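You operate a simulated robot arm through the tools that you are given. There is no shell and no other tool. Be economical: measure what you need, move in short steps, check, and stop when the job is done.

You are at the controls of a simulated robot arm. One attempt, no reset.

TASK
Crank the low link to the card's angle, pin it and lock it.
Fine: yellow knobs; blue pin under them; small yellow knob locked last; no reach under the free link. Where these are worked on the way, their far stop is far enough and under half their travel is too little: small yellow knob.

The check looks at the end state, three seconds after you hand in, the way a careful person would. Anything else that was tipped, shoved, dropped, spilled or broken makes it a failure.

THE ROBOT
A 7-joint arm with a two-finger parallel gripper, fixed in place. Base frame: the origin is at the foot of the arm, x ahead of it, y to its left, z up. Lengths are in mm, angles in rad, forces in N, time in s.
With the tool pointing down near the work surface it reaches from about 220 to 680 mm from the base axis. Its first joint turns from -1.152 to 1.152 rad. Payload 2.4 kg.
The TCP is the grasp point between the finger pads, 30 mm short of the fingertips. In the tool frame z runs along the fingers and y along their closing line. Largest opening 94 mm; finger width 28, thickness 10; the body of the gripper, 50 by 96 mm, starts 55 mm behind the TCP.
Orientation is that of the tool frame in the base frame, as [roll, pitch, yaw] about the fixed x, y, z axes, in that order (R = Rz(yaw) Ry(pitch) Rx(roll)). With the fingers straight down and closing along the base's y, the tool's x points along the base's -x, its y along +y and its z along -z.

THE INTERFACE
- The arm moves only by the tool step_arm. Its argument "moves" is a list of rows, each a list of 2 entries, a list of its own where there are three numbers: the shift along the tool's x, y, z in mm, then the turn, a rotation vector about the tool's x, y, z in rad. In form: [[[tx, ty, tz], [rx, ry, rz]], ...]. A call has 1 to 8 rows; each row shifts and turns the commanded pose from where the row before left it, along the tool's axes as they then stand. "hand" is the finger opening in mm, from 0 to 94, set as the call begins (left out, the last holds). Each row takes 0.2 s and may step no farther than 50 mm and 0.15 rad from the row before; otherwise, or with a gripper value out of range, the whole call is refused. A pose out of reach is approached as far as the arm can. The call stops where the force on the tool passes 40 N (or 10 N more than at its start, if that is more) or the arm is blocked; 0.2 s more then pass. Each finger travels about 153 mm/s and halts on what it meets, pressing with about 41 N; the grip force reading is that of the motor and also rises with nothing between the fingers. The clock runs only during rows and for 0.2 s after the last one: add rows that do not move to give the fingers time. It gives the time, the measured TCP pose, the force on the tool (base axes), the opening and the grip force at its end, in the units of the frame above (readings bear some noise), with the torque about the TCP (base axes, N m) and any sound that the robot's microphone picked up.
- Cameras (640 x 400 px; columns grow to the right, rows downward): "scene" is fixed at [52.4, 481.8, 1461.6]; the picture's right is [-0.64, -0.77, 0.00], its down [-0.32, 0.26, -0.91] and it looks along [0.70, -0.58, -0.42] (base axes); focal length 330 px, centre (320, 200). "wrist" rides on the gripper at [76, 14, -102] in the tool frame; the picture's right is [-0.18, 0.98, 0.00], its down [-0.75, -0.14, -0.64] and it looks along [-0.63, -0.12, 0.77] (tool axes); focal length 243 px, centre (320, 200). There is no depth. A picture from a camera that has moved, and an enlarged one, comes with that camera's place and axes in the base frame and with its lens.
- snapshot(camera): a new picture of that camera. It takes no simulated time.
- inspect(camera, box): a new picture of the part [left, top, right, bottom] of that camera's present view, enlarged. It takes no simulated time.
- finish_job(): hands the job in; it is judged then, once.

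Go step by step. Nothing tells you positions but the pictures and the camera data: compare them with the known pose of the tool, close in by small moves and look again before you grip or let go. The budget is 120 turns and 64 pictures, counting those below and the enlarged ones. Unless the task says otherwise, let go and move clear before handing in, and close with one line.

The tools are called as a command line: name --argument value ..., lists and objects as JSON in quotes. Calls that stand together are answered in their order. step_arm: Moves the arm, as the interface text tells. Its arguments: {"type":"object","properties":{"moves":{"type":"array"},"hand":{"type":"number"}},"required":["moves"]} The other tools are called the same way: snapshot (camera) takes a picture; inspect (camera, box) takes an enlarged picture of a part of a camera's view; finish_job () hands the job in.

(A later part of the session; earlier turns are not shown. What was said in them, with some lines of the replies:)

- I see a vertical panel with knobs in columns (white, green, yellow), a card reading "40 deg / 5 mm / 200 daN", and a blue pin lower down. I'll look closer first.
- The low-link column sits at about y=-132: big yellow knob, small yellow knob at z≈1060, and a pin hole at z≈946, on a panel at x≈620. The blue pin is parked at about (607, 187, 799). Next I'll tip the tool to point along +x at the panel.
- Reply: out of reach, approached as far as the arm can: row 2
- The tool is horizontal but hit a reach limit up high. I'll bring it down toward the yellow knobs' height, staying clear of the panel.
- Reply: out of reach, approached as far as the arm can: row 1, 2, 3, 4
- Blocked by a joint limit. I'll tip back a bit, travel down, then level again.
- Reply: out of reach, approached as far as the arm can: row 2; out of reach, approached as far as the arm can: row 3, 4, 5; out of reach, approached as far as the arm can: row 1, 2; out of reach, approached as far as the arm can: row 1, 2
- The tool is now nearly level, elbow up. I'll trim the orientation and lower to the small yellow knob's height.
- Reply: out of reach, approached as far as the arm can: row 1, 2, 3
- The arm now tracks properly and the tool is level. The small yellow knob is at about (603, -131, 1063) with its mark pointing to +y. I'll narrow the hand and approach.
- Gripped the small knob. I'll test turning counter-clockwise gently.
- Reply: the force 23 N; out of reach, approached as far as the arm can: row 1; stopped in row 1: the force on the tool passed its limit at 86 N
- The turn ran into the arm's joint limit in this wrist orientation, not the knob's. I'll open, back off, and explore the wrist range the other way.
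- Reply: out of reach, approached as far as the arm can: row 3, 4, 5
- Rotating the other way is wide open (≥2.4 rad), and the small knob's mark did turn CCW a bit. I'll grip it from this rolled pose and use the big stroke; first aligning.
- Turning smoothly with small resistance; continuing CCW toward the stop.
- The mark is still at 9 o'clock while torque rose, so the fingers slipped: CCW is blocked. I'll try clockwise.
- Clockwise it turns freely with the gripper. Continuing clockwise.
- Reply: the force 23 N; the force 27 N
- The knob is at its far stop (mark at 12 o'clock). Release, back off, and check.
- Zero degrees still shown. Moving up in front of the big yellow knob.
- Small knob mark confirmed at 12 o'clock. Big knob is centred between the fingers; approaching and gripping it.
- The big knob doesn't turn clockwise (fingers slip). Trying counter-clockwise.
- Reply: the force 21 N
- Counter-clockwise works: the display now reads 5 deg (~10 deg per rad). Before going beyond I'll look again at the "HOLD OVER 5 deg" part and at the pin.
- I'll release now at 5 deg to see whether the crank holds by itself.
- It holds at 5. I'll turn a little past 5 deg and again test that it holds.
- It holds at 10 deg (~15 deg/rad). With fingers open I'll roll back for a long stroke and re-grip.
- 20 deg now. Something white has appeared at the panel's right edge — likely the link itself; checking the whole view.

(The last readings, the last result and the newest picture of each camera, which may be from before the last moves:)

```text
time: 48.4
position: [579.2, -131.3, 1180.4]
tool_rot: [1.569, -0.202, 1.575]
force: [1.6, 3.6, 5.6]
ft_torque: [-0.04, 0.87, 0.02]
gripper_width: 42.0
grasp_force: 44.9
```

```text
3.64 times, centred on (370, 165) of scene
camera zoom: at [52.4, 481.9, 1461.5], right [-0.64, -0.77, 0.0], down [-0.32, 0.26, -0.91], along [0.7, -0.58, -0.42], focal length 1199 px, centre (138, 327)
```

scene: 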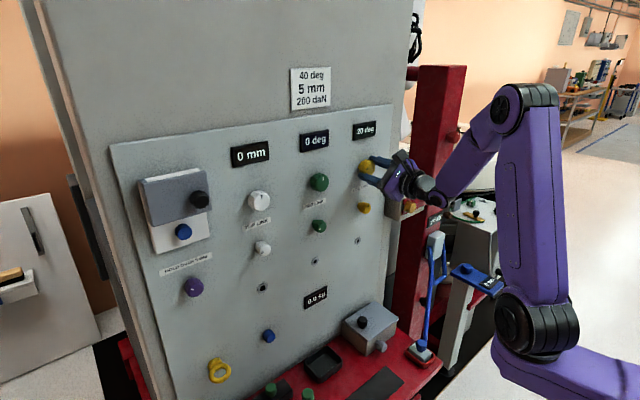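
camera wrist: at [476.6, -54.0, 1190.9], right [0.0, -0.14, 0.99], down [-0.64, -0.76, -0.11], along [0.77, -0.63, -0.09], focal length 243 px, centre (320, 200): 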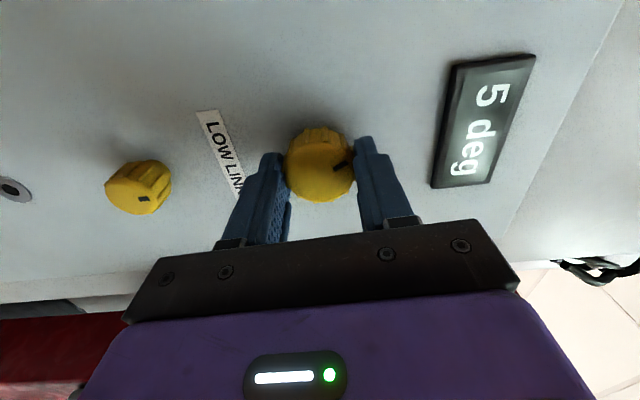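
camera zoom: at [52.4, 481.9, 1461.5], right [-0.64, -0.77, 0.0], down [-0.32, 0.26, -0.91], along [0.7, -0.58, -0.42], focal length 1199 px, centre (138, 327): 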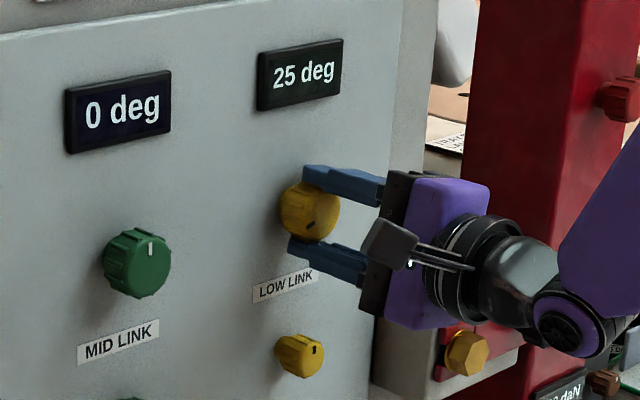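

step_arm --moves '[[[0, 0, 0], [0, 0, -0.1]], [[0, 0, 0], [0, 0, -0.1]], [[0, 0, 0], [0, 0, -0.1]], [[0, 0, 0], [0, 0, -0.1]], [[0, 0, 0], [0, 0, -0.1]], [[0, 0, 0], [0, 0, 0]]]'

inspect --camera "scene" --box '[320, 110, 420, 220]'

```text
time: 49.8
position: [579.2, -130.6, 1180.5]
tool_rot: [1.571, 0.297, 1.571]
force: [5.2, 0.3, 8.6]
ft_torque: [-0.03, 0.35, 0.14]
gripper_width: 41.6
grasp_force: 44.2
```

```text
3.64 times, centred on (370, 165) of scene
camera zoom: at [52.4, 481.8, 1461.6], right [-0.64, -0.77, 0.0], down [-0.32, 0.26, -0.91], along [0.7, -0.58, -0.42], focal length 1199 px, centre (138, 327)
```

zoom: 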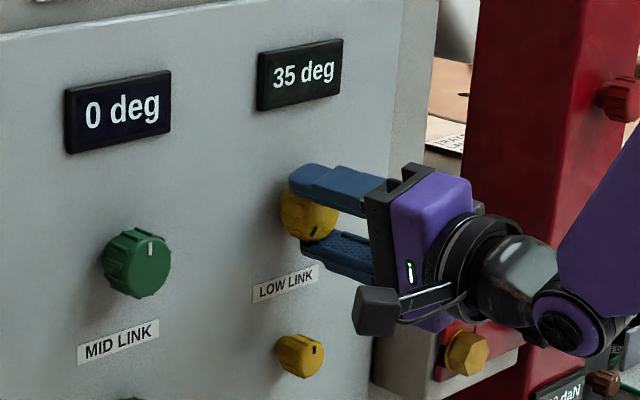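

step_arm --moves '[[[0, 0, 0], [0, 0, -0.1]], [[0, 0, 0], [0, 0, -0.1]], [[0, 0, 0], [0, 0, 0]]]'

inspect --camera "scene" --box '[320, 110, 420, 220]'

```text
time: 50.6
position: [580.4, -131.1, 1180.8]
tool_rot: [1.57, 0.496, 1.574]
force: [2.7, 4.7, 9.1]
ft_torque: [-0.04, -0.11, -1.1]
gripper_width: 41.8
grasp_force: 45.4
```

```text
3.64 times, centred on (370, 165) of scene
camera zoom: at [52.3, 482.0, 1461.5], right [-0.64, -0.77, 0.0], down [-0.32, 0.26, -0.91], along [0.7, -0.58, -0.42], focal length 1199 px, centre (138, 327)
```

zoom: 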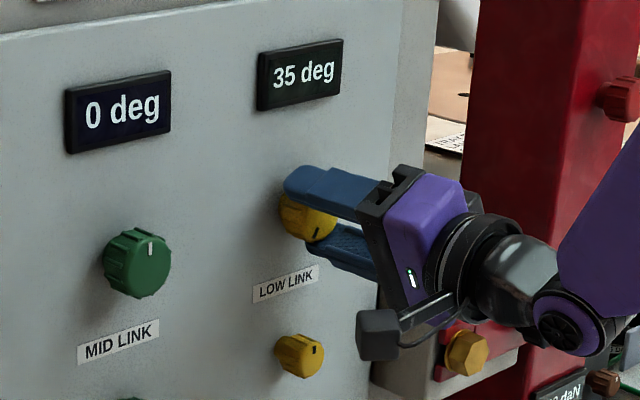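

step_arm --moves '[[[0, 0, 0], [0, 0, -0.08]], [[0, 0, 0], [0, 0, 0]]]'

inspect --camera "scene" --box '[320, 110, 420, 220]'

```text
time: 51.2
position: [579.5, -130.6, 1180.1]
tool_rot: [1.571, 0.577, 1.575]
force: [-0.3, 2.7, 10.8]
ft_torque: [-0.04, 0.35, -0.15]
gripper_width: 41.5
grasp_force: 45.1
```

```text
3.64 times, centred on (370, 165) of scene
camera zoom: at [52.2, 481.9, 1461.6], right [-0.64, -0.77, 0.0], down [-0.32, 0.26, -0.91], along [0.7, -0.58, -0.42], focal length 1199 px, centre (138, 327)
```

zoom: 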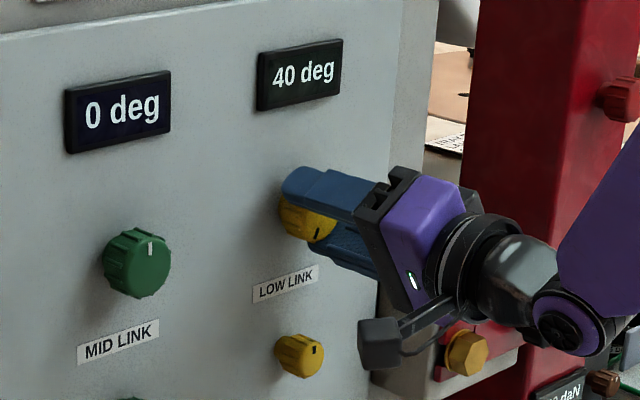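

40 deg just appeared; assuming rounding to 5, I'll add ~0.13 rad to be centred, then release and check.

step_arm --moves '[[[0, 0, 0], [0, 0, -0.07]], [[0, 0, 0], [0, 0, -0.06]], [[0, 0, 0], [0, 0, 0]]]'

step_arm --hand 60 --moves '[[[0, 0, 0], [0, 0, 0]], [[0, 0, 0], [0, 0, 0]], [[0, 0, -20], [0, 0, 0]], [[0, 0, -30], [0, 0, 0]], [[0, 0, -20], [0, 0, 0]], [[0, 0, 0], [0, 0, 0]]]'

snapshot --camera "wrist"

```text
time: 52.0
position: [579.2, -130.6, 1180.6]
tool_rot: [1.57, 0.705, 1.574]
force: [-0.1, 2.7, 10.9]
ft_torque: [-0.02, 0.25, 0.17]
gripper_width: 41.7
grasp_force: 45.0
```

```text
time: 53.4
position: [510.9, -130.5, 1180.3]
tool_rot: [1.57, 0.702, 1.574]
force: [-0.2, -0.2, 0.5]
ft_torque: [0.02, -0.01, 0.0]
gripper_width: 59.9
grasp_force: 0.0
```

```text
22 pictures are left
camera wrist: at [406.9, -63.6, 1142.3], right [0.0, 0.5, 0.87], down [-0.64, -0.67, 0.38], along [0.77, -0.56, 0.32], focal length 243 px, centre (320, 200)
```

wrist: 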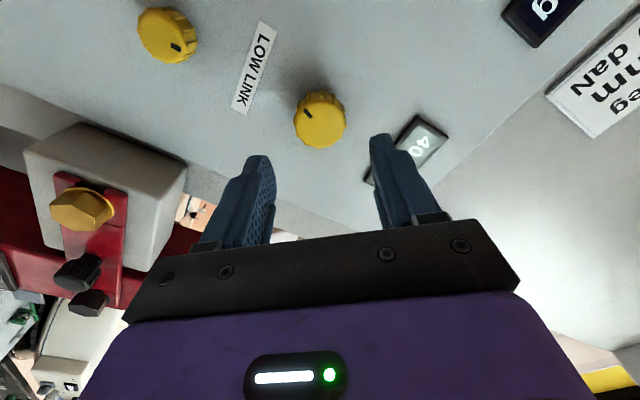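

40 deg holds. Now roll the tool so the camera is on top, then travel in front of the panel to the blue pin.

step_arm --moves '[[[0, 0, 0], [0, 0, 0.15]], [[0, 0, 0], [0, 0, 0.15]], [[0, 0, 0], [0, 0, 0.15]], [[0, 0, 0], [0, 0, 0.15]], [[0, 0, 0], [0, 0, 0.15]], [[0, 0, 0], [0, 0, 0.15]], [[0, 0, 0], [0, 0, 0.15]], [[0, 0, 0], [0, 0, 0.15]]]'

step_arm --moves '[[[0, 0, 0], [0, 0, 0.15]], [[0, 0, 0], [0, 0, 0.15]], [[0, 0, 0], [0, 0, 0.15]], [[0, 0, 0], [0, 0, 0.15]], [[0, 0, 0], [0, 0, 0.15]], [[0, 0, 0], [0, 0, 0.15]], [[0, 0, 0], [0, 0, 0.15]], [[0, 0, 0], [0, 0, 0.02]]]'

step_arm --moves '[[[-30, -30, 0], [0, 0, 0]], [[-35, -35, 0], [0, 0, 0]], [[-35, -35, 0], [0, 0, 0]], [[-35, -35, 0], [0, 0, 0]], [[-35, -35, 0], [0, 0, 0]], [[-35, -35, 0], [0, 0, 0]], [[-35, -35, 0], [0, 0, 0]], [[0, 0, 0], [0, 0, 0]]]'

```text
time: 55.2
position: [510.2, -130.3, 1179.7]
tool_rot: [1.569, -0.497, 1.574]
force: [-0.6, 0.1, 0.6]
ft_torque: [-0.01, 0.01, 0.0]
gripper_width: 60.2
grasp_force: 0.0
```

```text
time: 57.0
position: [509.1, -131.2, 1179.0]
tool_rot: [1.724, -1.569, 1.42]
force: [0.2, 0.0, 0.1]
ft_torque: [0.0, 0.0, -0.01]
gripper_width: 60.2
grasp_force: 0.1
```

```text
time: 58.8
position: [493.3, 59.5, 938.4]
tool_rot: [1.488, -1.564, 1.667]
force: [-0.2, 0.4, -0.2]
ft_torque: [-0.01, 0.0, -0.01]
gripper_width: 60.0
grasp_force: 0.0
out of reach, approached as far as the arm can: row 6, 7
```

step_arm --moves '[[[0, -30, 15], [0, 0, 0]], [[0, -35, 10], [0, 0, 0]], [[0, -35, 10], [0, 0, 0]], [[-20, -20, 0], [0, 0, 0]], [[-20, 0, 0], [0, 0, 0]], [[0, 0, 0], [0, 0, 0]]]'

snapshot --camera "wrist"

snapshot --camera "scene"

```text
time: 60.2
position: [486.4, 59.5, 897.6]
tool_rot: [1.577, -1.567, 1.572]
force: [0.8, 0.0, -0.9]
ft_torque: [0.03, 0.0, 0.0]
gripper_width: 59.9
grasp_force: 0.0
out of reach, approached as far as the arm can: row 1, 2, 3, 4
```

```text
21 pictures are left
camera wrist: at [384.3, 45.1, 974.4], right [0.01, -0.98, -0.18], down [-0.64, 0.13, -0.75], along [0.77, 0.12, -0.63], focal length 243 px, centre (320, 200)
```

wrist: 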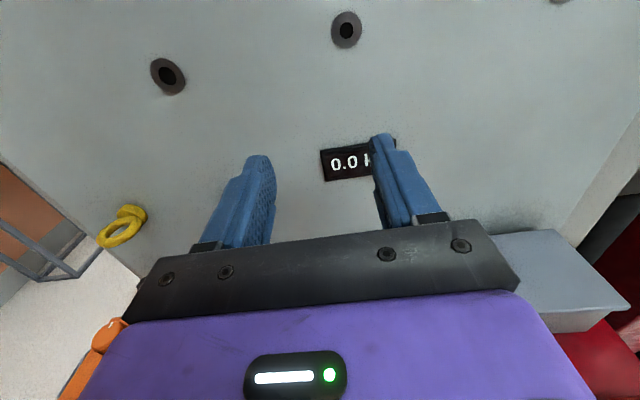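

```text
20 pictures are left
```

scene: 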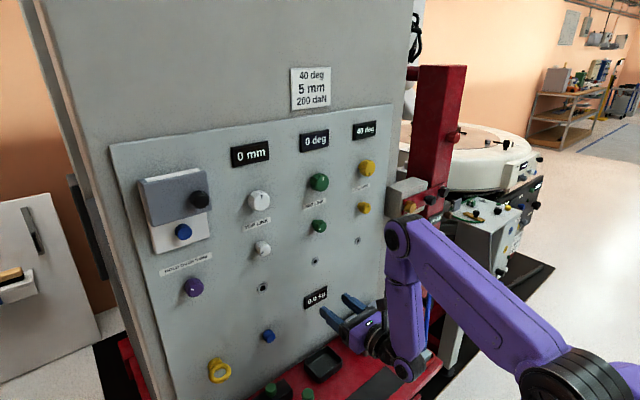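

Leftward travel is limited with this roll. I'll roll back to the mid range (closing vertically) and try again.

step_arm --moves '[[[0, 0, 0], [0, 0, -0.15]], [[0, 0, 0], [0, 0, -0.15]], [[0, 0, 0], [0, 0, -0.15]], [[0, 0, 0], [0, 0, -0.15]], [[0, 0, 0], [0, 0, -0.15]], [[0, 0, 0], [0, 0, -0.15]], [[0, 0, 0], [0, 0, -0.15]], [[0, 0, 0], [0, 0, -0.15]]]'

step_arm --moves '[[[0, 0, 0], [0, 0, -0.15]], [[0, 0, 0], [0, 0, -0.15]], [[0, 0, 0], [0, 0, -0.07]], [[30, 0, 10], [0, 0, 0]], [[30, 0, 10], [0, 0, 0]], [[30, 0, 10], [0, 0, 0]], [[20, 0, 10], [0, 0, 0]], [[0, 0, 0], [0, 0, 0]]]'

```text
time: 62.0
position: [486.8, 59.2, 899.1]
tool_rot: [1.57, -0.362, 1.575]
force: [-0.6, -1.0, -0.1]
ft_torque: [0.01, 0.0, -0.04]
gripper_width: 60.1
grasp_force: 0.1
```

```text
time: 63.8
position: [487.1, 58.3, 897.2]
tool_rot: [1.57, 0.005, 1.575]
force: [-0.4, 0.4, -0.3]
ft_torque: [0.0, 0.0, 0.03]
gripper_width: 60.0
grasp_force: 0.0
out of reach, approached as far as the arm can: row 4, 5, 6, 7
```

step_arm --moves '[[[0, 0, 0], [0, 0.15, 0]], [[0, 0, 0], [0, 0.15, 0]], [[30, 0, 0], [0, 0, 0]], [[30, 0, 0], [0, 0, 0]], [[30, 0, 0], [0, 0, 0]], [[0, 0, 0], [0, 0, 0]]]'

```text
time: 65.2
position: [458.3, 144.9, 896.8]
tool_rot: [1.573, 0.004, 1.874]
force: [-0.9, 0.1, 0.6]
ft_torque: [-0.04, 0.02, 0.0]
gripper_width: 59.9
grasp_force: 0.0
```

step_arm --moves '[[[5, -33, 10], [0, 0, 0]], [[5, -32, 10], [0, 0, 0]], [[5, -32, 10], [0, 0, 0]], [[4, 0, 10], [0, 0, 0]], [[0, 0, 10], [0, -0.1, 0]], [[0, 0, 0], [0, -0.1, 0]], [[0, 0, 0], [0, -0.1, 0]], [[0, 0, 0], [0, 0, 0]]]'

snapshot --camera "wrist"

```text
time: 67.0
position: [480.9, 66.2, 800.9]
tool_rot: [1.571, 0.005, 1.589]
force: [0.0, -0.3, -0.3]
ft_torque: [0.02, 0.0, 0.01]
gripper_width: 60.1
grasp_force: 0.0
out of reach, approached as far as the arm can: row 5, 6, 7
```

```text
19 pictures are left
camera wrist: at [376.5, 140.0, 816.2], right [0.0, -0.18, 0.98], down [-0.63, -0.76, -0.14], along [0.78, -0.62, -0.12], focal length 243 px, centre (320, 200)
```

wrist: 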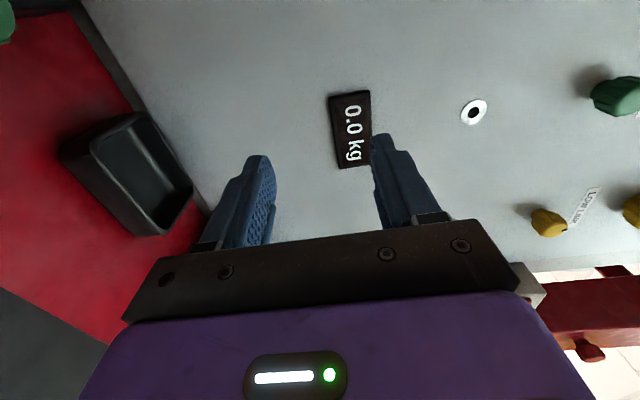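

Yaw limits how far left the arm can go. Since the jaws close vertically, a yawed approach still grips the pin's head squarely, so I'll approach the pin with ~0.45 rad yaw.

step_arm --moves '[[[0, 0, 0], [0, 0.15, 0]], [[0, 0, 0], [0, 0.15, 0]], [[0, 0, 0], [0, 0.15, 0]], [[27, 0, 20], [0, 0, 0]], [[27, 0, 20], [0, 0, 0]], [[28, 0, 20], [0, 0, 0]], [[0, 0, 10], [0, 0, 0]], [[0, 0, 0], [0, 0, 0]]]'

snapshot --camera "wrist"

```text
time: 68.8
position: [507.7, 170.0, 801.5]
tool_rot: [1.574, 0.003, 2.024]
force: [0.3, -0.8, 0.5]
ft_torque: [0.04, 0.04, 0.01]
gripper_width: 60.0
grasp_force: 0.0
```

```text
18 pictures are left
camera wrist: at [381.6, 193.7, 815.3], right [0.08, -0.16, 0.98], down [-0.25, -0.96, -0.14], along [0.97, -0.23, -0.12], focal length 243 px, centre (320, 200)
```

wrist: 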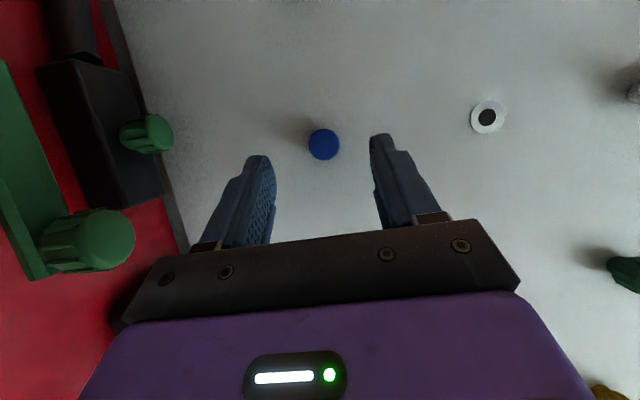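

The pin head is centred at about (605, 191, 800). Moving in.

step_arm --moves '[[[-9, -0.8, 18], [0, 0, 0]], [[-9, -0.7, 18], [0, 0, 0]], [[-7.5, 0, 18], [0, 0, 0]], [[0, 0, 0], [0, 0, 0]]]'

snapshot --camera "wrist"

```text
time: 69.8
position: [566.6, 171.8, 797.1]
tool_rot: [1.575, 0.003, 2.021]
force: [0.3, 0.1, -0.3]
ft_torque: [-0.01, 0.0, 0.04]
gripper_width: 59.9
grasp_force: 0.0
```

```text
17 pictures are left
camera wrist: at [441.5, 195.1, 811.6], right [0.08, -0.16, 0.98], down [-0.25, -0.96, -0.14], along [0.97, -0.23, -0.12], focal length 243 px, centre (320, 200)
```

wrist: 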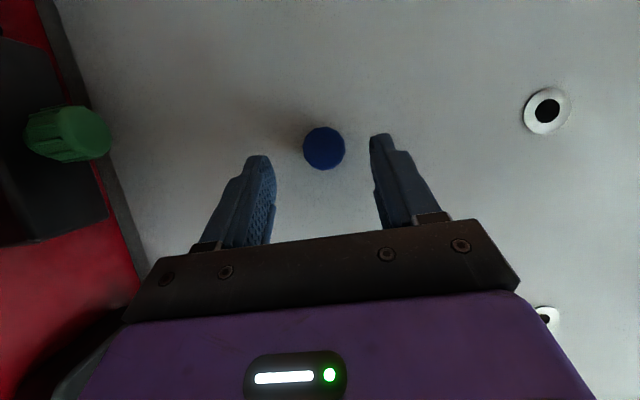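

step_arm --moves '[[[-1, 0, 8], [0, 0, 0]], [[0, 0, 7], [0, 0, 0]], [[0, 0, 0], [0, 0, 0]]]'

step_arm --hand 15 --moves '[[[0, 0, 0], [0, 0, 0]], [[0, 0, 0], [0, 0, 0]], [[0, 0, 0], [0, 0, 0]]]'

snapshot --camera "wrist"

```text
time: 70.6
position: [582.4, 176.6, 797.8]
tool_rot: [1.572, 0.003, 2.023]
force: [0.2, -0.4, -0.8]
ft_torque: [0.01, 0.02, -0.02]
gripper_width: 60.1
grasp_force: 0.1
```

```text
time: 71.4
position: [581.6, 175.8, 798.4]
tool_rot: [1.568, 0.006, 2.023]
force: [-6.9, -1.3, 13.1]
ft_torque: [0.18, -0.62, -0.01]
gripper_width: 26.4
grasp_force: 40.9
```

```text
16 pictures are left
camera wrist: at [455.9, 200.0, 813.5], right [0.08, -0.16, 0.98], down [-0.25, -0.96, -0.14], along [0.97, -0.23, -0.11], focal length 243 px, centre (320, 200)
```

wrist: 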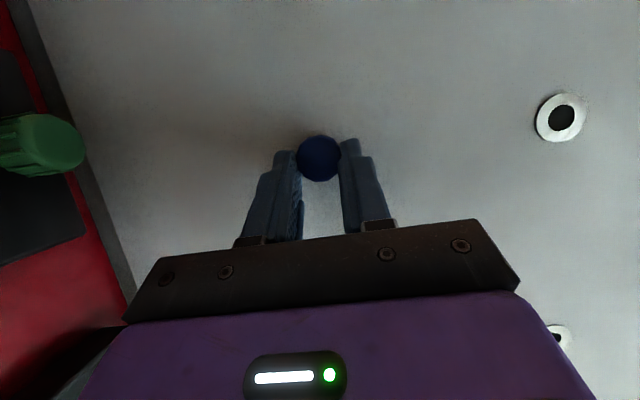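

Pin head gripped. Pulling it straight out along -x.

step_arm --moves '[[[3.5, 1, -7.2], [0, 0, 0]], [[4.4, 0, -9], [0, 0, 0]], [[4.4, 0, -9], [0, 0, 0]], [[6.6, 0, -13.5], [0, 0, 0]], [[6.6, 0, -13.5], [0, 0, 0]], [[6.6, 0, -13.5], [0, 0, 0]], [[0, 0, 0], [0, 0, 0]]]'

snapshot --camera "wrist"

inspect --camera "scene" --box '[220, 260, 420, 400]'

```text
time: 73.0
position: [508.4, 176.5, 798.8]
tool_rot: [1.573, 0.003, 2.024]
force: [0.5, 1.1, -0.4]
ft_torque: [0.0, 0.03, -0.03]
gripper_width: 26.4
grasp_force: 40.9
```

```text
15 pictures are left
camera wrist: at [382.8, 200.9, 813.3], right [0.08, -0.16, 0.98], down [-0.25, -0.96, -0.14], along [0.97, -0.23, -0.12], focal length 243 px, centre (320, 200)
```

wrist: 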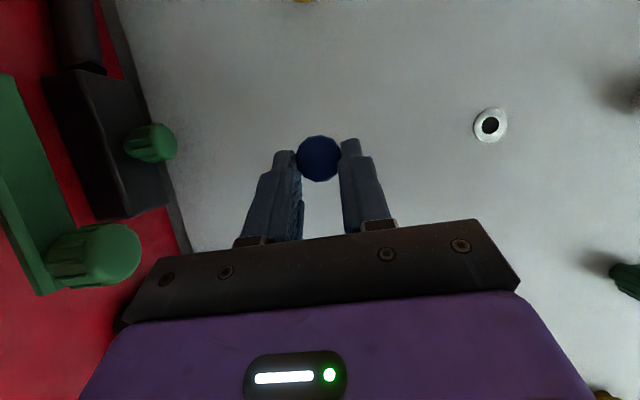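

```text
2.86 times, centred on (320, 330) of scene
camera zoom: at [52.4, 481.8, 1461.6], right [-0.64, -0.77, 0.0], down [-0.32, 0.26, -0.91], along [0.7, -0.58, -0.42], focal length 942 px, centre (320, -171)
```

zoom: 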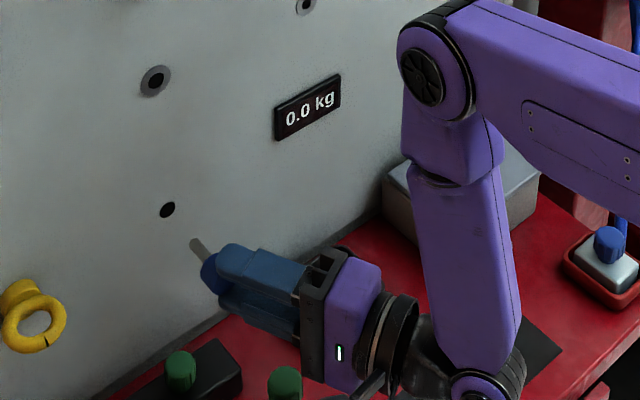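

The pin is out (shank visible, hole empty). Offset pin-axis − TCP ≈ +14.5 mm in y. Now carrying it toward the hole under the yellow knobs, keeping the yaw.

step_arm --moves '[[[-36, 18, -17.5], [0, 0, 0]], [[-36, 18, -17.5], [0, 0, 0]], [[-36, 18, -17.5], [0, 0, 0]], [[-36, 18, -17.5], [0, 0, 0]], [[-36, 18, -17.5], [0, 0, 0]], [[-36, 18, -17.5], [0, 0, 0]], [[-36, 18, -17.5], [0, 0, 0]], [[0, 0, 0], [0, 0, 0]]]'

```text
time: 74.8
position: [510.3, -100.8, 929.9]
tool_rot: [1.574, 0.002, 2.02]
force: [0.3, 0.3, 0.0]
ft_torque: [-0.01, 0.04, 0.0]
gripper_width: 25.9
grasp_force: 41.2
```

step_arm --moves '[[[-20, 8, -9.8], [0, 0, 0]], [[-20, 8, -9.8], [0, 0, 0]], [[0, 0, 0], [0, 0, 0]]]'

snapshot --camera "wrist"

inspect --camera "scene" --box '[300, 180, 440, 290]'

```text
time: 75.6
position: [508.2, -146.5, 945.5]
tool_rot: [1.574, 0.002, 2.023]
force: [-0.7, -0.1, 0.0]
ft_torque: [-0.02, -0.02, -0.01]
gripper_width: 26.3
grasp_force: 41.1
```

```text
13 pictures are left
camera wrist: at [383.0, -122.7, 959.6], right [0.08, -0.16, 0.98], down [-0.25, -0.96, -0.14], along [0.97, -0.23, -0.12], focal length 243 px, centre (320, 200)
```

wrist: 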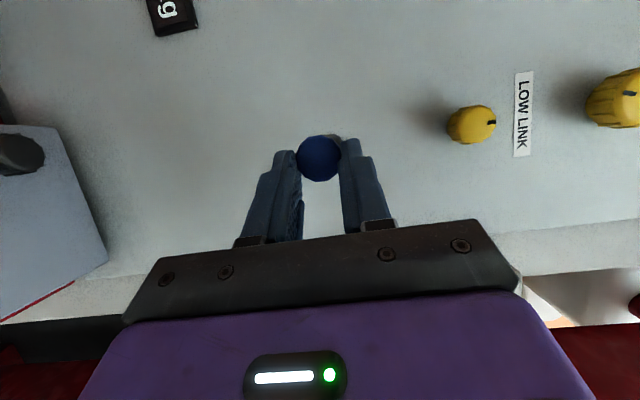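

```text
3.64 times, centred on (370, 235) of scene
camera zoom: at [52.4, 481.7, 1461.6], right [-0.64, -0.77, 0.0], down [-0.32, 0.26, -0.91], along [0.7, -0.58, -0.42], focal length 1199 px, centre (138, 73)
```

zoom: 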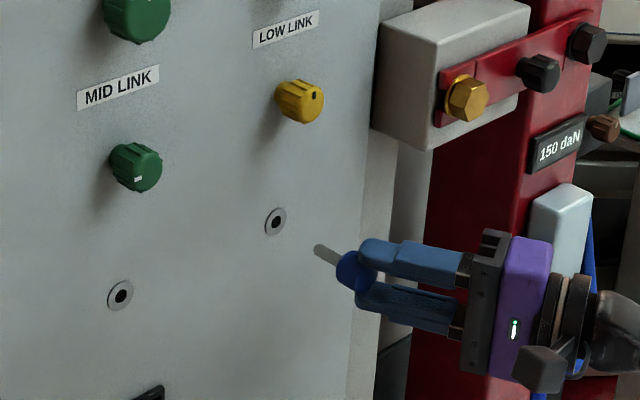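

To locate the hole precisely, I'll lift clear and view it unobstructed from the wrist, and zoom on the pin tip in the scene.

inspect --camera "scene" --box '[345, 225, 405, 265]'

step_arm --moves '[[[0, 45, 0], [0, 0, 0]], [[0, 0, 0], [0, 0, 0]]]'

inspect --camera "wrist" --box '[180, 60, 420, 210]'

```text
10.00 times, centred on (375, 245) of scene
camera zoom: at [52.4, 481.7, 1461.6], right [-0.64, -0.77, 0.0], down [-0.32, 0.26, -0.91], along [0.7, -0.58, -0.42], focal length 3296 px, centre (-230, -250)
```

zoom: 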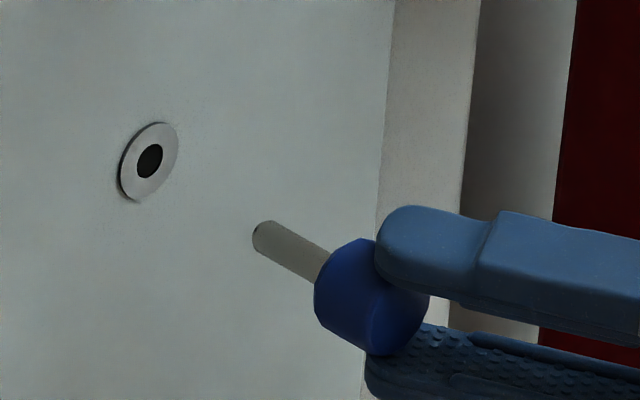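

```text
time: 76.2
position: [510.0, -145.5, 990.0]
tool_rot: [1.574, 0.004, 2.024]
force: [0.3, -0.4, -1.3]
ft_torque: [0.0, -0.02, 0.01]
gripper_width: 26.1
grasp_force: 41.1
```

```text
2.67 times, centred on (300, 135) of wrist
camera zoom: at [385.2, -122.4, 1004.6], right [0.08, -0.16, 0.98], down [-0.25, -0.96, -0.14], along [0.97, -0.23, -0.12], focal length 647 px, centre (373, 373)
```

zoom: 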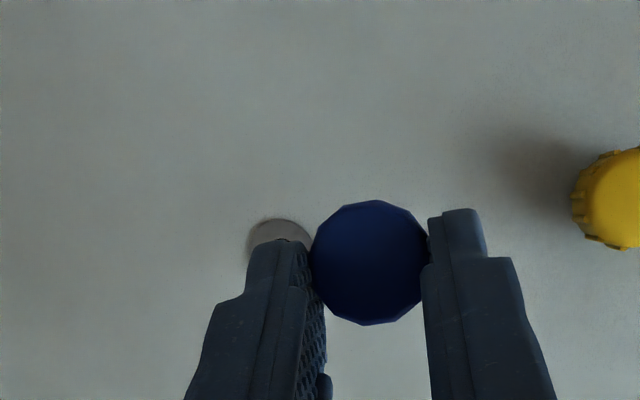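

The hole is partly hidden; I'll shift sideways (−y) at pin height for a clear view.

step_arm --moves '[[[-31.5, -40, -15.3], [0, 0, 0]], [[0, 0, 0], [0, 0, 0]]]'

inspect --camera "wrist" --box '[200, 40, 440, 190]'

```text
refused: row 1 steps farther than a row can; nothing moved
```

```text
2.67 times, centred on (320, 115) of wrist
camera zoom: at [385.2, -122.4, 1004.6], right [0.08, -0.16, 0.98], down [-0.25, -0.96, -0.14], along [0.97, -0.23, -0.12], focal length 647 px, centre (320, 427)
```

zoom: 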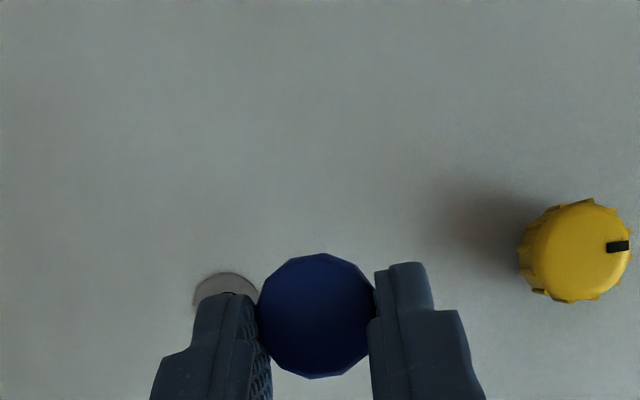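

step_arm --moves '[[[-15.75, -20, -7.65], [0, 0, 0]], [[-15.75, -20, -7.65], [0, 0, 0]], [[0, 0, 0], [0, 0, 0]]]'

inspect --camera "wrist" --box '[200, 40, 440, 190]'

```text
time: 77.0
position: [506.6, -179.8, 948.7]
tool_rot: [1.573, 0.005, 2.024]
force: [0.3, -0.9, -0.5]
ft_torque: [-0.01, 0.02, 0.01]
gripper_width: 26.2
grasp_force: 41.2
```

```text
2.67 times, centred on (320, 115) of wrist
camera zoom: at [380.9, -156.6, 963.0], right [0.08, -0.16, 0.98], down [-0.25, -0.96, -0.14], along [0.97, -0.23, -0.12], focal length 647 px, centre (320, 427)
```

zoom: 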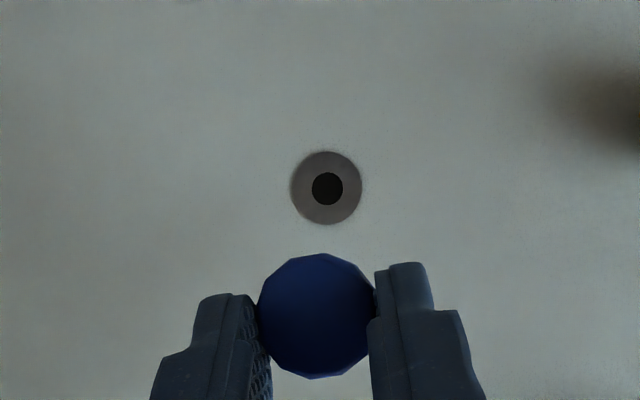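

Clear view: relative to the pin, the hole is +36.6 mm in y and +1.8 mm in z. Aligning and verifying in the scene zoom.

step_arm --moves '[[[16.5, 1, 8], [0, 0, 0]], [[16.4, 0.8, 8], [0, 0, 0]], [[0, 0, 0], [0, 0, 0]]]'

inspect --camera "scene" --box '[345, 225, 405, 265]'

```text
time: 77.8
position: [507.0, -144.9, 952.8]
tool_rot: [1.573, 0.003, 2.024]
force: [1.3, -0.2, 0.3]
ft_torque: [0.01, -0.02, 0.01]
gripper_width: 26.0
grasp_force: 41.1
```

```text
10.00 times, centred on (375, 245) of scene
camera zoom: at [52.4, 481.8, 1461.6], right [-0.64, -0.77, 0.0], down [-0.32, 0.26, -0.91], along [0.7, -0.58, -0.42], focal length 3296 px, centre (-230, -250)
```

zoom: 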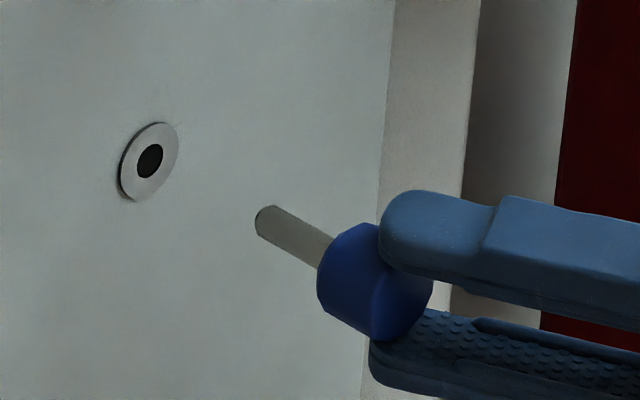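

The scene zoom suggests the pin line is ~1–2 mm high/right; I'll apply a compromise (−1.0 z, +0.8 y) and advance until just before the hole.

step_arm --moves '[[[0.7, -1.0, 0.35], [0, 0, 0]], [[-6.6, 0, 13.5], [0, 0, 0]], [[-6.6, 0, 13.5], [0, 0, 0]], [[0, 0, 0], [0, 0, 0]]]'

inspect --camera "scene" --box '[345, 225, 405, 265]'

```text
time: 78.8
position: [537.3, -145.6, 950.7]
tool_rot: [1.574, 0.003, 2.024]
force: [0.3, 0.3, 0.3]
ft_torque: [0.01, 0.04, -0.01]
gripper_width: 26.0
grasp_force: 40.7
```

```text
10.00 times, centred on (375, 245) of scene
camera zoom: at [52.4, 481.8, 1461.6], right [-0.64, -0.77, 0.0], down [-0.32, 0.26, -0.91], along [0.7, -0.58, -0.42], focal length 3296 px, centre (-230, -250)
```

zoom: 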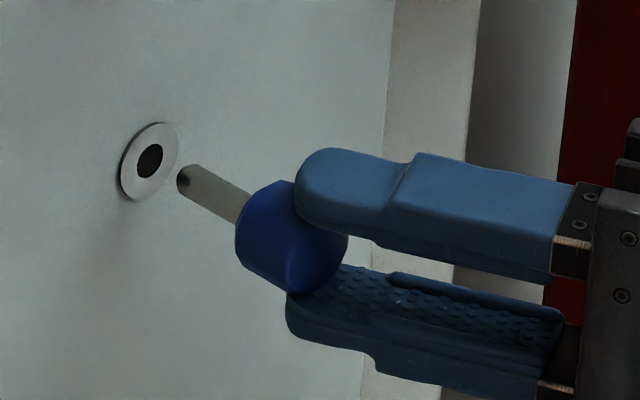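

Very close to aligned. Small trim and insert slowly.

step_arm --moves '[[[0.3, -0.4, 0.2], [0, 0, 0]], [[-2.6, 0, 5.4], [0, 0, 0]], [[-2.6, 0, 5.4], [0, 0, 0]], [[-2.6, 0, 5.4], [0, 0, 0]], [[-2.2, 0, 4.5], [0, 0, 0]], [[0, 0, 0], [0, 0, 0]]]'

inspect --camera "scene" --box '[345, 225, 405, 265]'

```text
time: 80.2
position: [561.5, -143.0, 950.4]
tool_rot: [1.57, 0.005, 2.023]
force: [-0.4, 2.4, 10.1]
ft_torque: [0.14, -0.57, 0.04]
gripper_width: 26.1
grasp_force: 40.9
```

```text
10.00 times, centred on (375, 245) of scene
camera zoom: at [52.2, 481.8, 1461.6], right [-0.64, -0.77, 0.0], down [-0.32, 0.26, -0.91], along [0.7, -0.58, -0.42], focal length 3296 px, centre (-230, -250)
```

zoom: 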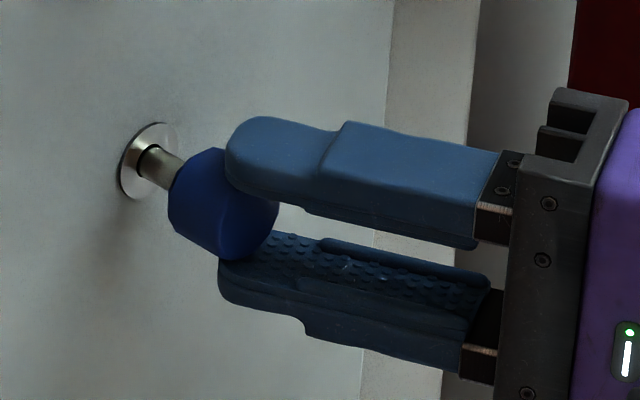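

The pin is entering the hole. Small lift to relieve the side force, then push home.

step_arm --moves '[[[0, 0.8, 0], [0, 0, 0]], [[-2.2, 0, 4.5], [0, 0, 0]], [[-2.2, 0, 4.5], [0, 0, 0]], [[-2.2, 0, 4.5], [0, 0, 0]], [[-2.2, 0, 4.5], [0, 0, 0]], [[-1.3, 0, 2.7], [0, 0, 0]], [[0, 0, 0], [0, 0, 0]]]'

```text
time: 81.8
position: [582.7, -143.3, 949.7]
tool_rot: [1.573, 0.002, 2.025]
force: [-33.3, 2.8, 1.8]
ft_torque: [-0.03, 0.07, 0.49]
gripper_width: 26.7
grasp_force: 40.5
```

Seated (axial contact at the same depth as when parked). Releasing and backing off.

step_arm --hand 56 --moves '[[[0, 0, 0], [0, 0, 0]], [[0, 0, 0], [0, 0, 0]], [[8.8, 0, -18], [0, 0, 0]], [[8.8, 0, -18], [0, 0, 0]], [[8.8, 0, -18], [0, 0, 0]], [[0, 0, 0], [0, 0, 0]]]'

snapshot --camera "scene"

```text
time: 83.2
position: [525.2, -143.8, 951.6]
tool_rot: [1.572, 0.004, 2.022]
force: [1.1, -0.6, -0.1]
ft_torque: [0.03, 0.02, 0.0]
gripper_width: 56.3
grasp_force: 0.1
```

```text
4 pictures are left
```

scene: 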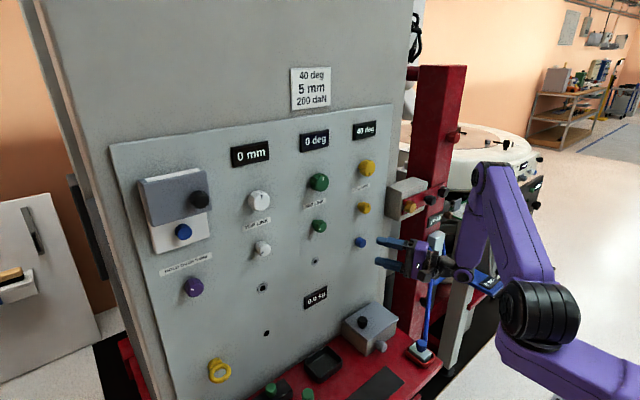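

The pin's in place, display 40 deg. Now straighten the yaw, go in front of the small yellow knob and roll for the CCW locking stroke.

step_arm --moves '[[[0, 0, 0], [0, -0.15, 0]], [[0, 0, 0], [0, -0.15, 0]], [[0, 0, 0], [0, -0.152, 0]], [[0, 0, 0], [0, 0, 0]]]'

step_arm --moves '[[[0, 0, 0], [0, -0.15, 0]], [[0, 0, 0], [0, -0.15, 0]], [[0, 0, 0], [0, -0.15, 0]], [[0, 0, 0], [0, 0, 0]]]'

```text
refused: row 3 steps farther than a row can; nothing moved
```

```text
time: 84.2
position: [524.4, -144.4, 950.3]
tool_rot: [1.572, 0.007, 1.57]
force: [0.6, 0.7, -0.3]
ft_torque: [-0.01, 0.02, -0.01]
gripper_width: 55.9
grasp_force: 0.1
```

step_arm --moves '[[[4.5, 38, 0], [0, 0, 0]], [[4.5, 38, 0], [0, 0, 0]], [[4.7, 38, 0], [0, 0, 0]], [[0, 0, 0], [0, 0, 0.15]], [[0, 0, 0], [0, 0, 0.15]], [[0, 0, 0], [0, 0, 0.15]], [[0, 0, 0], [0, 0, 0.15]], [[0, 0, 0], [0, 0, 0]]]'

step_arm --moves '[[[0, 0, 0], [0, 0, 0.15]], [[0, 0, 0], [0, 0, 0.15]], [[0, 0, 0], [0, 0, 0.15]], [[0, 0, 0], [0, 0, 0.15]], [[0, 0, 0], [0, 0, 0]], [[0, 0, 0], [0, 0, 0]]]'

```text
time: 86.0
position: [523.7, -128.4, 1063.8]
tool_rot: [1.569, -0.596, 1.572]
force: [0.0, 0.1, 0.2]
ft_torque: [0.04, -0.03, 0.03]
gripper_width: 56.0
grasp_force: 0.1
```

```text
time: 87.4
position: [524.8, -130.8, 1063.7]
tool_rot: [1.572, -1.195, 1.572]
force: [-0.3, -0.1, 0.2]
ft_torque: [0.02, 0.03, 0.0]
gripper_width: 56.1
grasp_force: 0.1
```

Aligned with the small knob; approaching and gripping.

step_arm --moves '[[[0, 0, 20], [0, 0, 0]], [[0, 0, 20], [0, 0, 0]], [[0, 0, 12], [0, 0, 0]], [[0, 0, 7], [0, 0, 0]], [[0, 0, 0], [0, 0, 0]]]'

step_arm --hand 20 --moves '[[[0, 0, 0], [0, 0, 0]], [[0, 0, 0], [0, 0, 0]], [[0, 0, 0], [0, 0, 0]]]'

step_arm --moves '[[[0, 0, 0], [0, 0, -0.12]], [[0, 0, 0], [0, 0, -0.12]], [[0, 0, 0], [0, 0, -0.12]], [[0, 0, 0], [0, 0, -0.12]], [[0, 0, 0], [0, 0, -0.12]], [[0, 0, 0], [0, 0, -0.12]], [[0, 0, 0], [0, 0, 0]]]'

```text
time: 88.6
position: [584.0, -130.2, 1065.6]
tool_rot: [1.57, -1.195, 1.572]
force: [-0.2, 0.9, -0.2]
ft_torque: [0.01, 0.03, -0.01]
gripper_width: 55.9
grasp_force: 0.1
```

```text
time: 89.4
position: [584.3, -130.5, 1065.1]
tool_rot: [1.569, -1.193, 1.572]
force: [5.8, -2.0, 1.6]
ft_torque: [-0.02, -0.15, -0.8]
gripper_width: 29.5
grasp_force: 44.9
```

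```text
time: 91.0
position: [584.9, -130.1, 1065.2]
tool_rot: [1.568, -0.471, 1.574]
force: [23.8, -3.8, 4.1]
ft_torque: [0.02, -0.86, -0.14]
gripper_width: 29.3
grasp_force: 44.9
```

Turning smoothly; completing the stroke to the stop.

step_arm --moves '[[[0, 0, 0], [0, 0, -0.12]], [[0, 0, 0], [0, 0, -0.12]], [[0, 0, 0], [0, 0, -0.12]], [[0, 0, 0], [0, 0, -0.12]], [[0, 0, 0], [0, 0, -0.12]], [[0, 0, 0], [0, 0, -0.12]], [[0, 0, 0], [0, 0, 0]]]'

step_arm --moves '[[[0, 0, 0], [0, 0, -0.1]], [[0, 0, 0], [0, 0, -0.1]], [[0, 0, 0], [0, 0, -0.1]], [[0, 0, 0], [0, 0, 0]]]'

```text
time: 92.6
position: [583.1, -129.8, 1064.4]
tool_rot: [1.568, 0.25, 1.573]
force: [23.2, 0.4, 20.5]
ft_torque: [0.0, 0.88, 0.4]
gripper_width: 29.3
grasp_force: 44.5
```

```text
time: 93.6
position: [581.2, -130.6, 1065.8]
tool_rot: [1.569, 0.548, 1.571]
force: [-1.9, 3.7, 18.1]
ft_torque: [0.06, -0.22, 0.1]
gripper_width: 30.0
grasp_force: 9.1
```

inspect --camera "wrist" --box '[220, 110, 420, 235]'

```text
3.20 times, centred on (320, 172) of wrist
camera zoom: at [479.0, -58.1, 1037.5], right [0.0, 0.35, 0.93], down [-0.64, -0.72, 0.27], along [0.77, -0.6, 0.23], focal length 776 px, centre (320, 288)
```

zoom: 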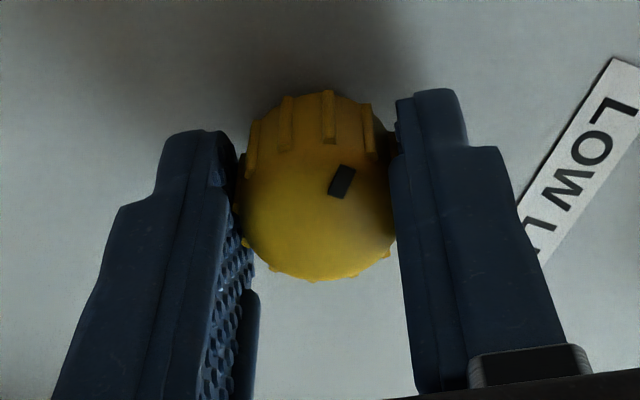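

The mark is back exactly at 9 o'clock — locked at its stop. Releasing and moving clear.

step_arm --hand 56 --moves '[[[0, 0, 0], [0, 0, 0]], [[0, 0, 0], [0, 0, 0]], [[0, 0, -25], [0, 0, 0]], [[0, 0, -30], [0, 0, 0]], [[0, 0, -30], [0, 0, 0]], [[0, 0, 0], [0, 0, 0]]]'

inspect --camera "scene" --box '[240, 100, 440, 260]'

```text
time: 95.0
position: [496.1, -127.9, 1062.5]
tool_rot: [1.572, 0.548, 1.573]
force: [-0.9, -0.1, 0.2]
ft_torque: [0.01, -0.05, -0.02]
gripper_width: 56.0
grasp_force: 0.1
```

```text
2.50 times, centred on (340, 180) of scene
camera zoom: at [52.4, 481.8, 1461.6], right [-0.64, -0.77, 0.0], down [-0.32, 0.26, -0.91], along [0.7, -0.58, -0.42], focal length 824 px, centre (270, 250)
```

zoom: 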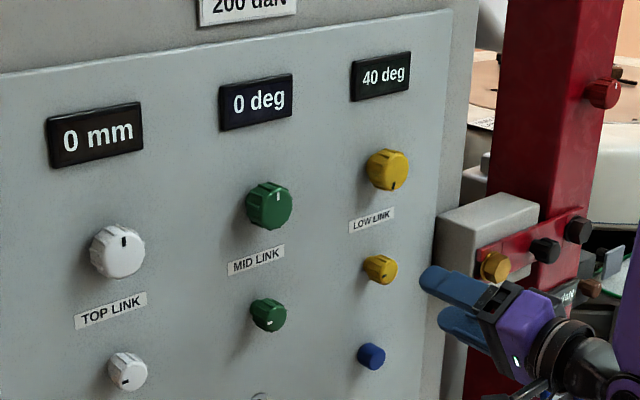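

The display reads 40 deg, the blue pin is seated under the yellow knobs, and the small knob is back at its locked mark. The hand is clear, so I'm handing in.

finish_job

```text
The job is handed in.
```

The low link reads 40 deg on its display, the blue pin is seated in the hole under the yellow knobs, and the small yellow knob was turned back to its locked stop last. I let go and backed the hand off the panel before handing in.
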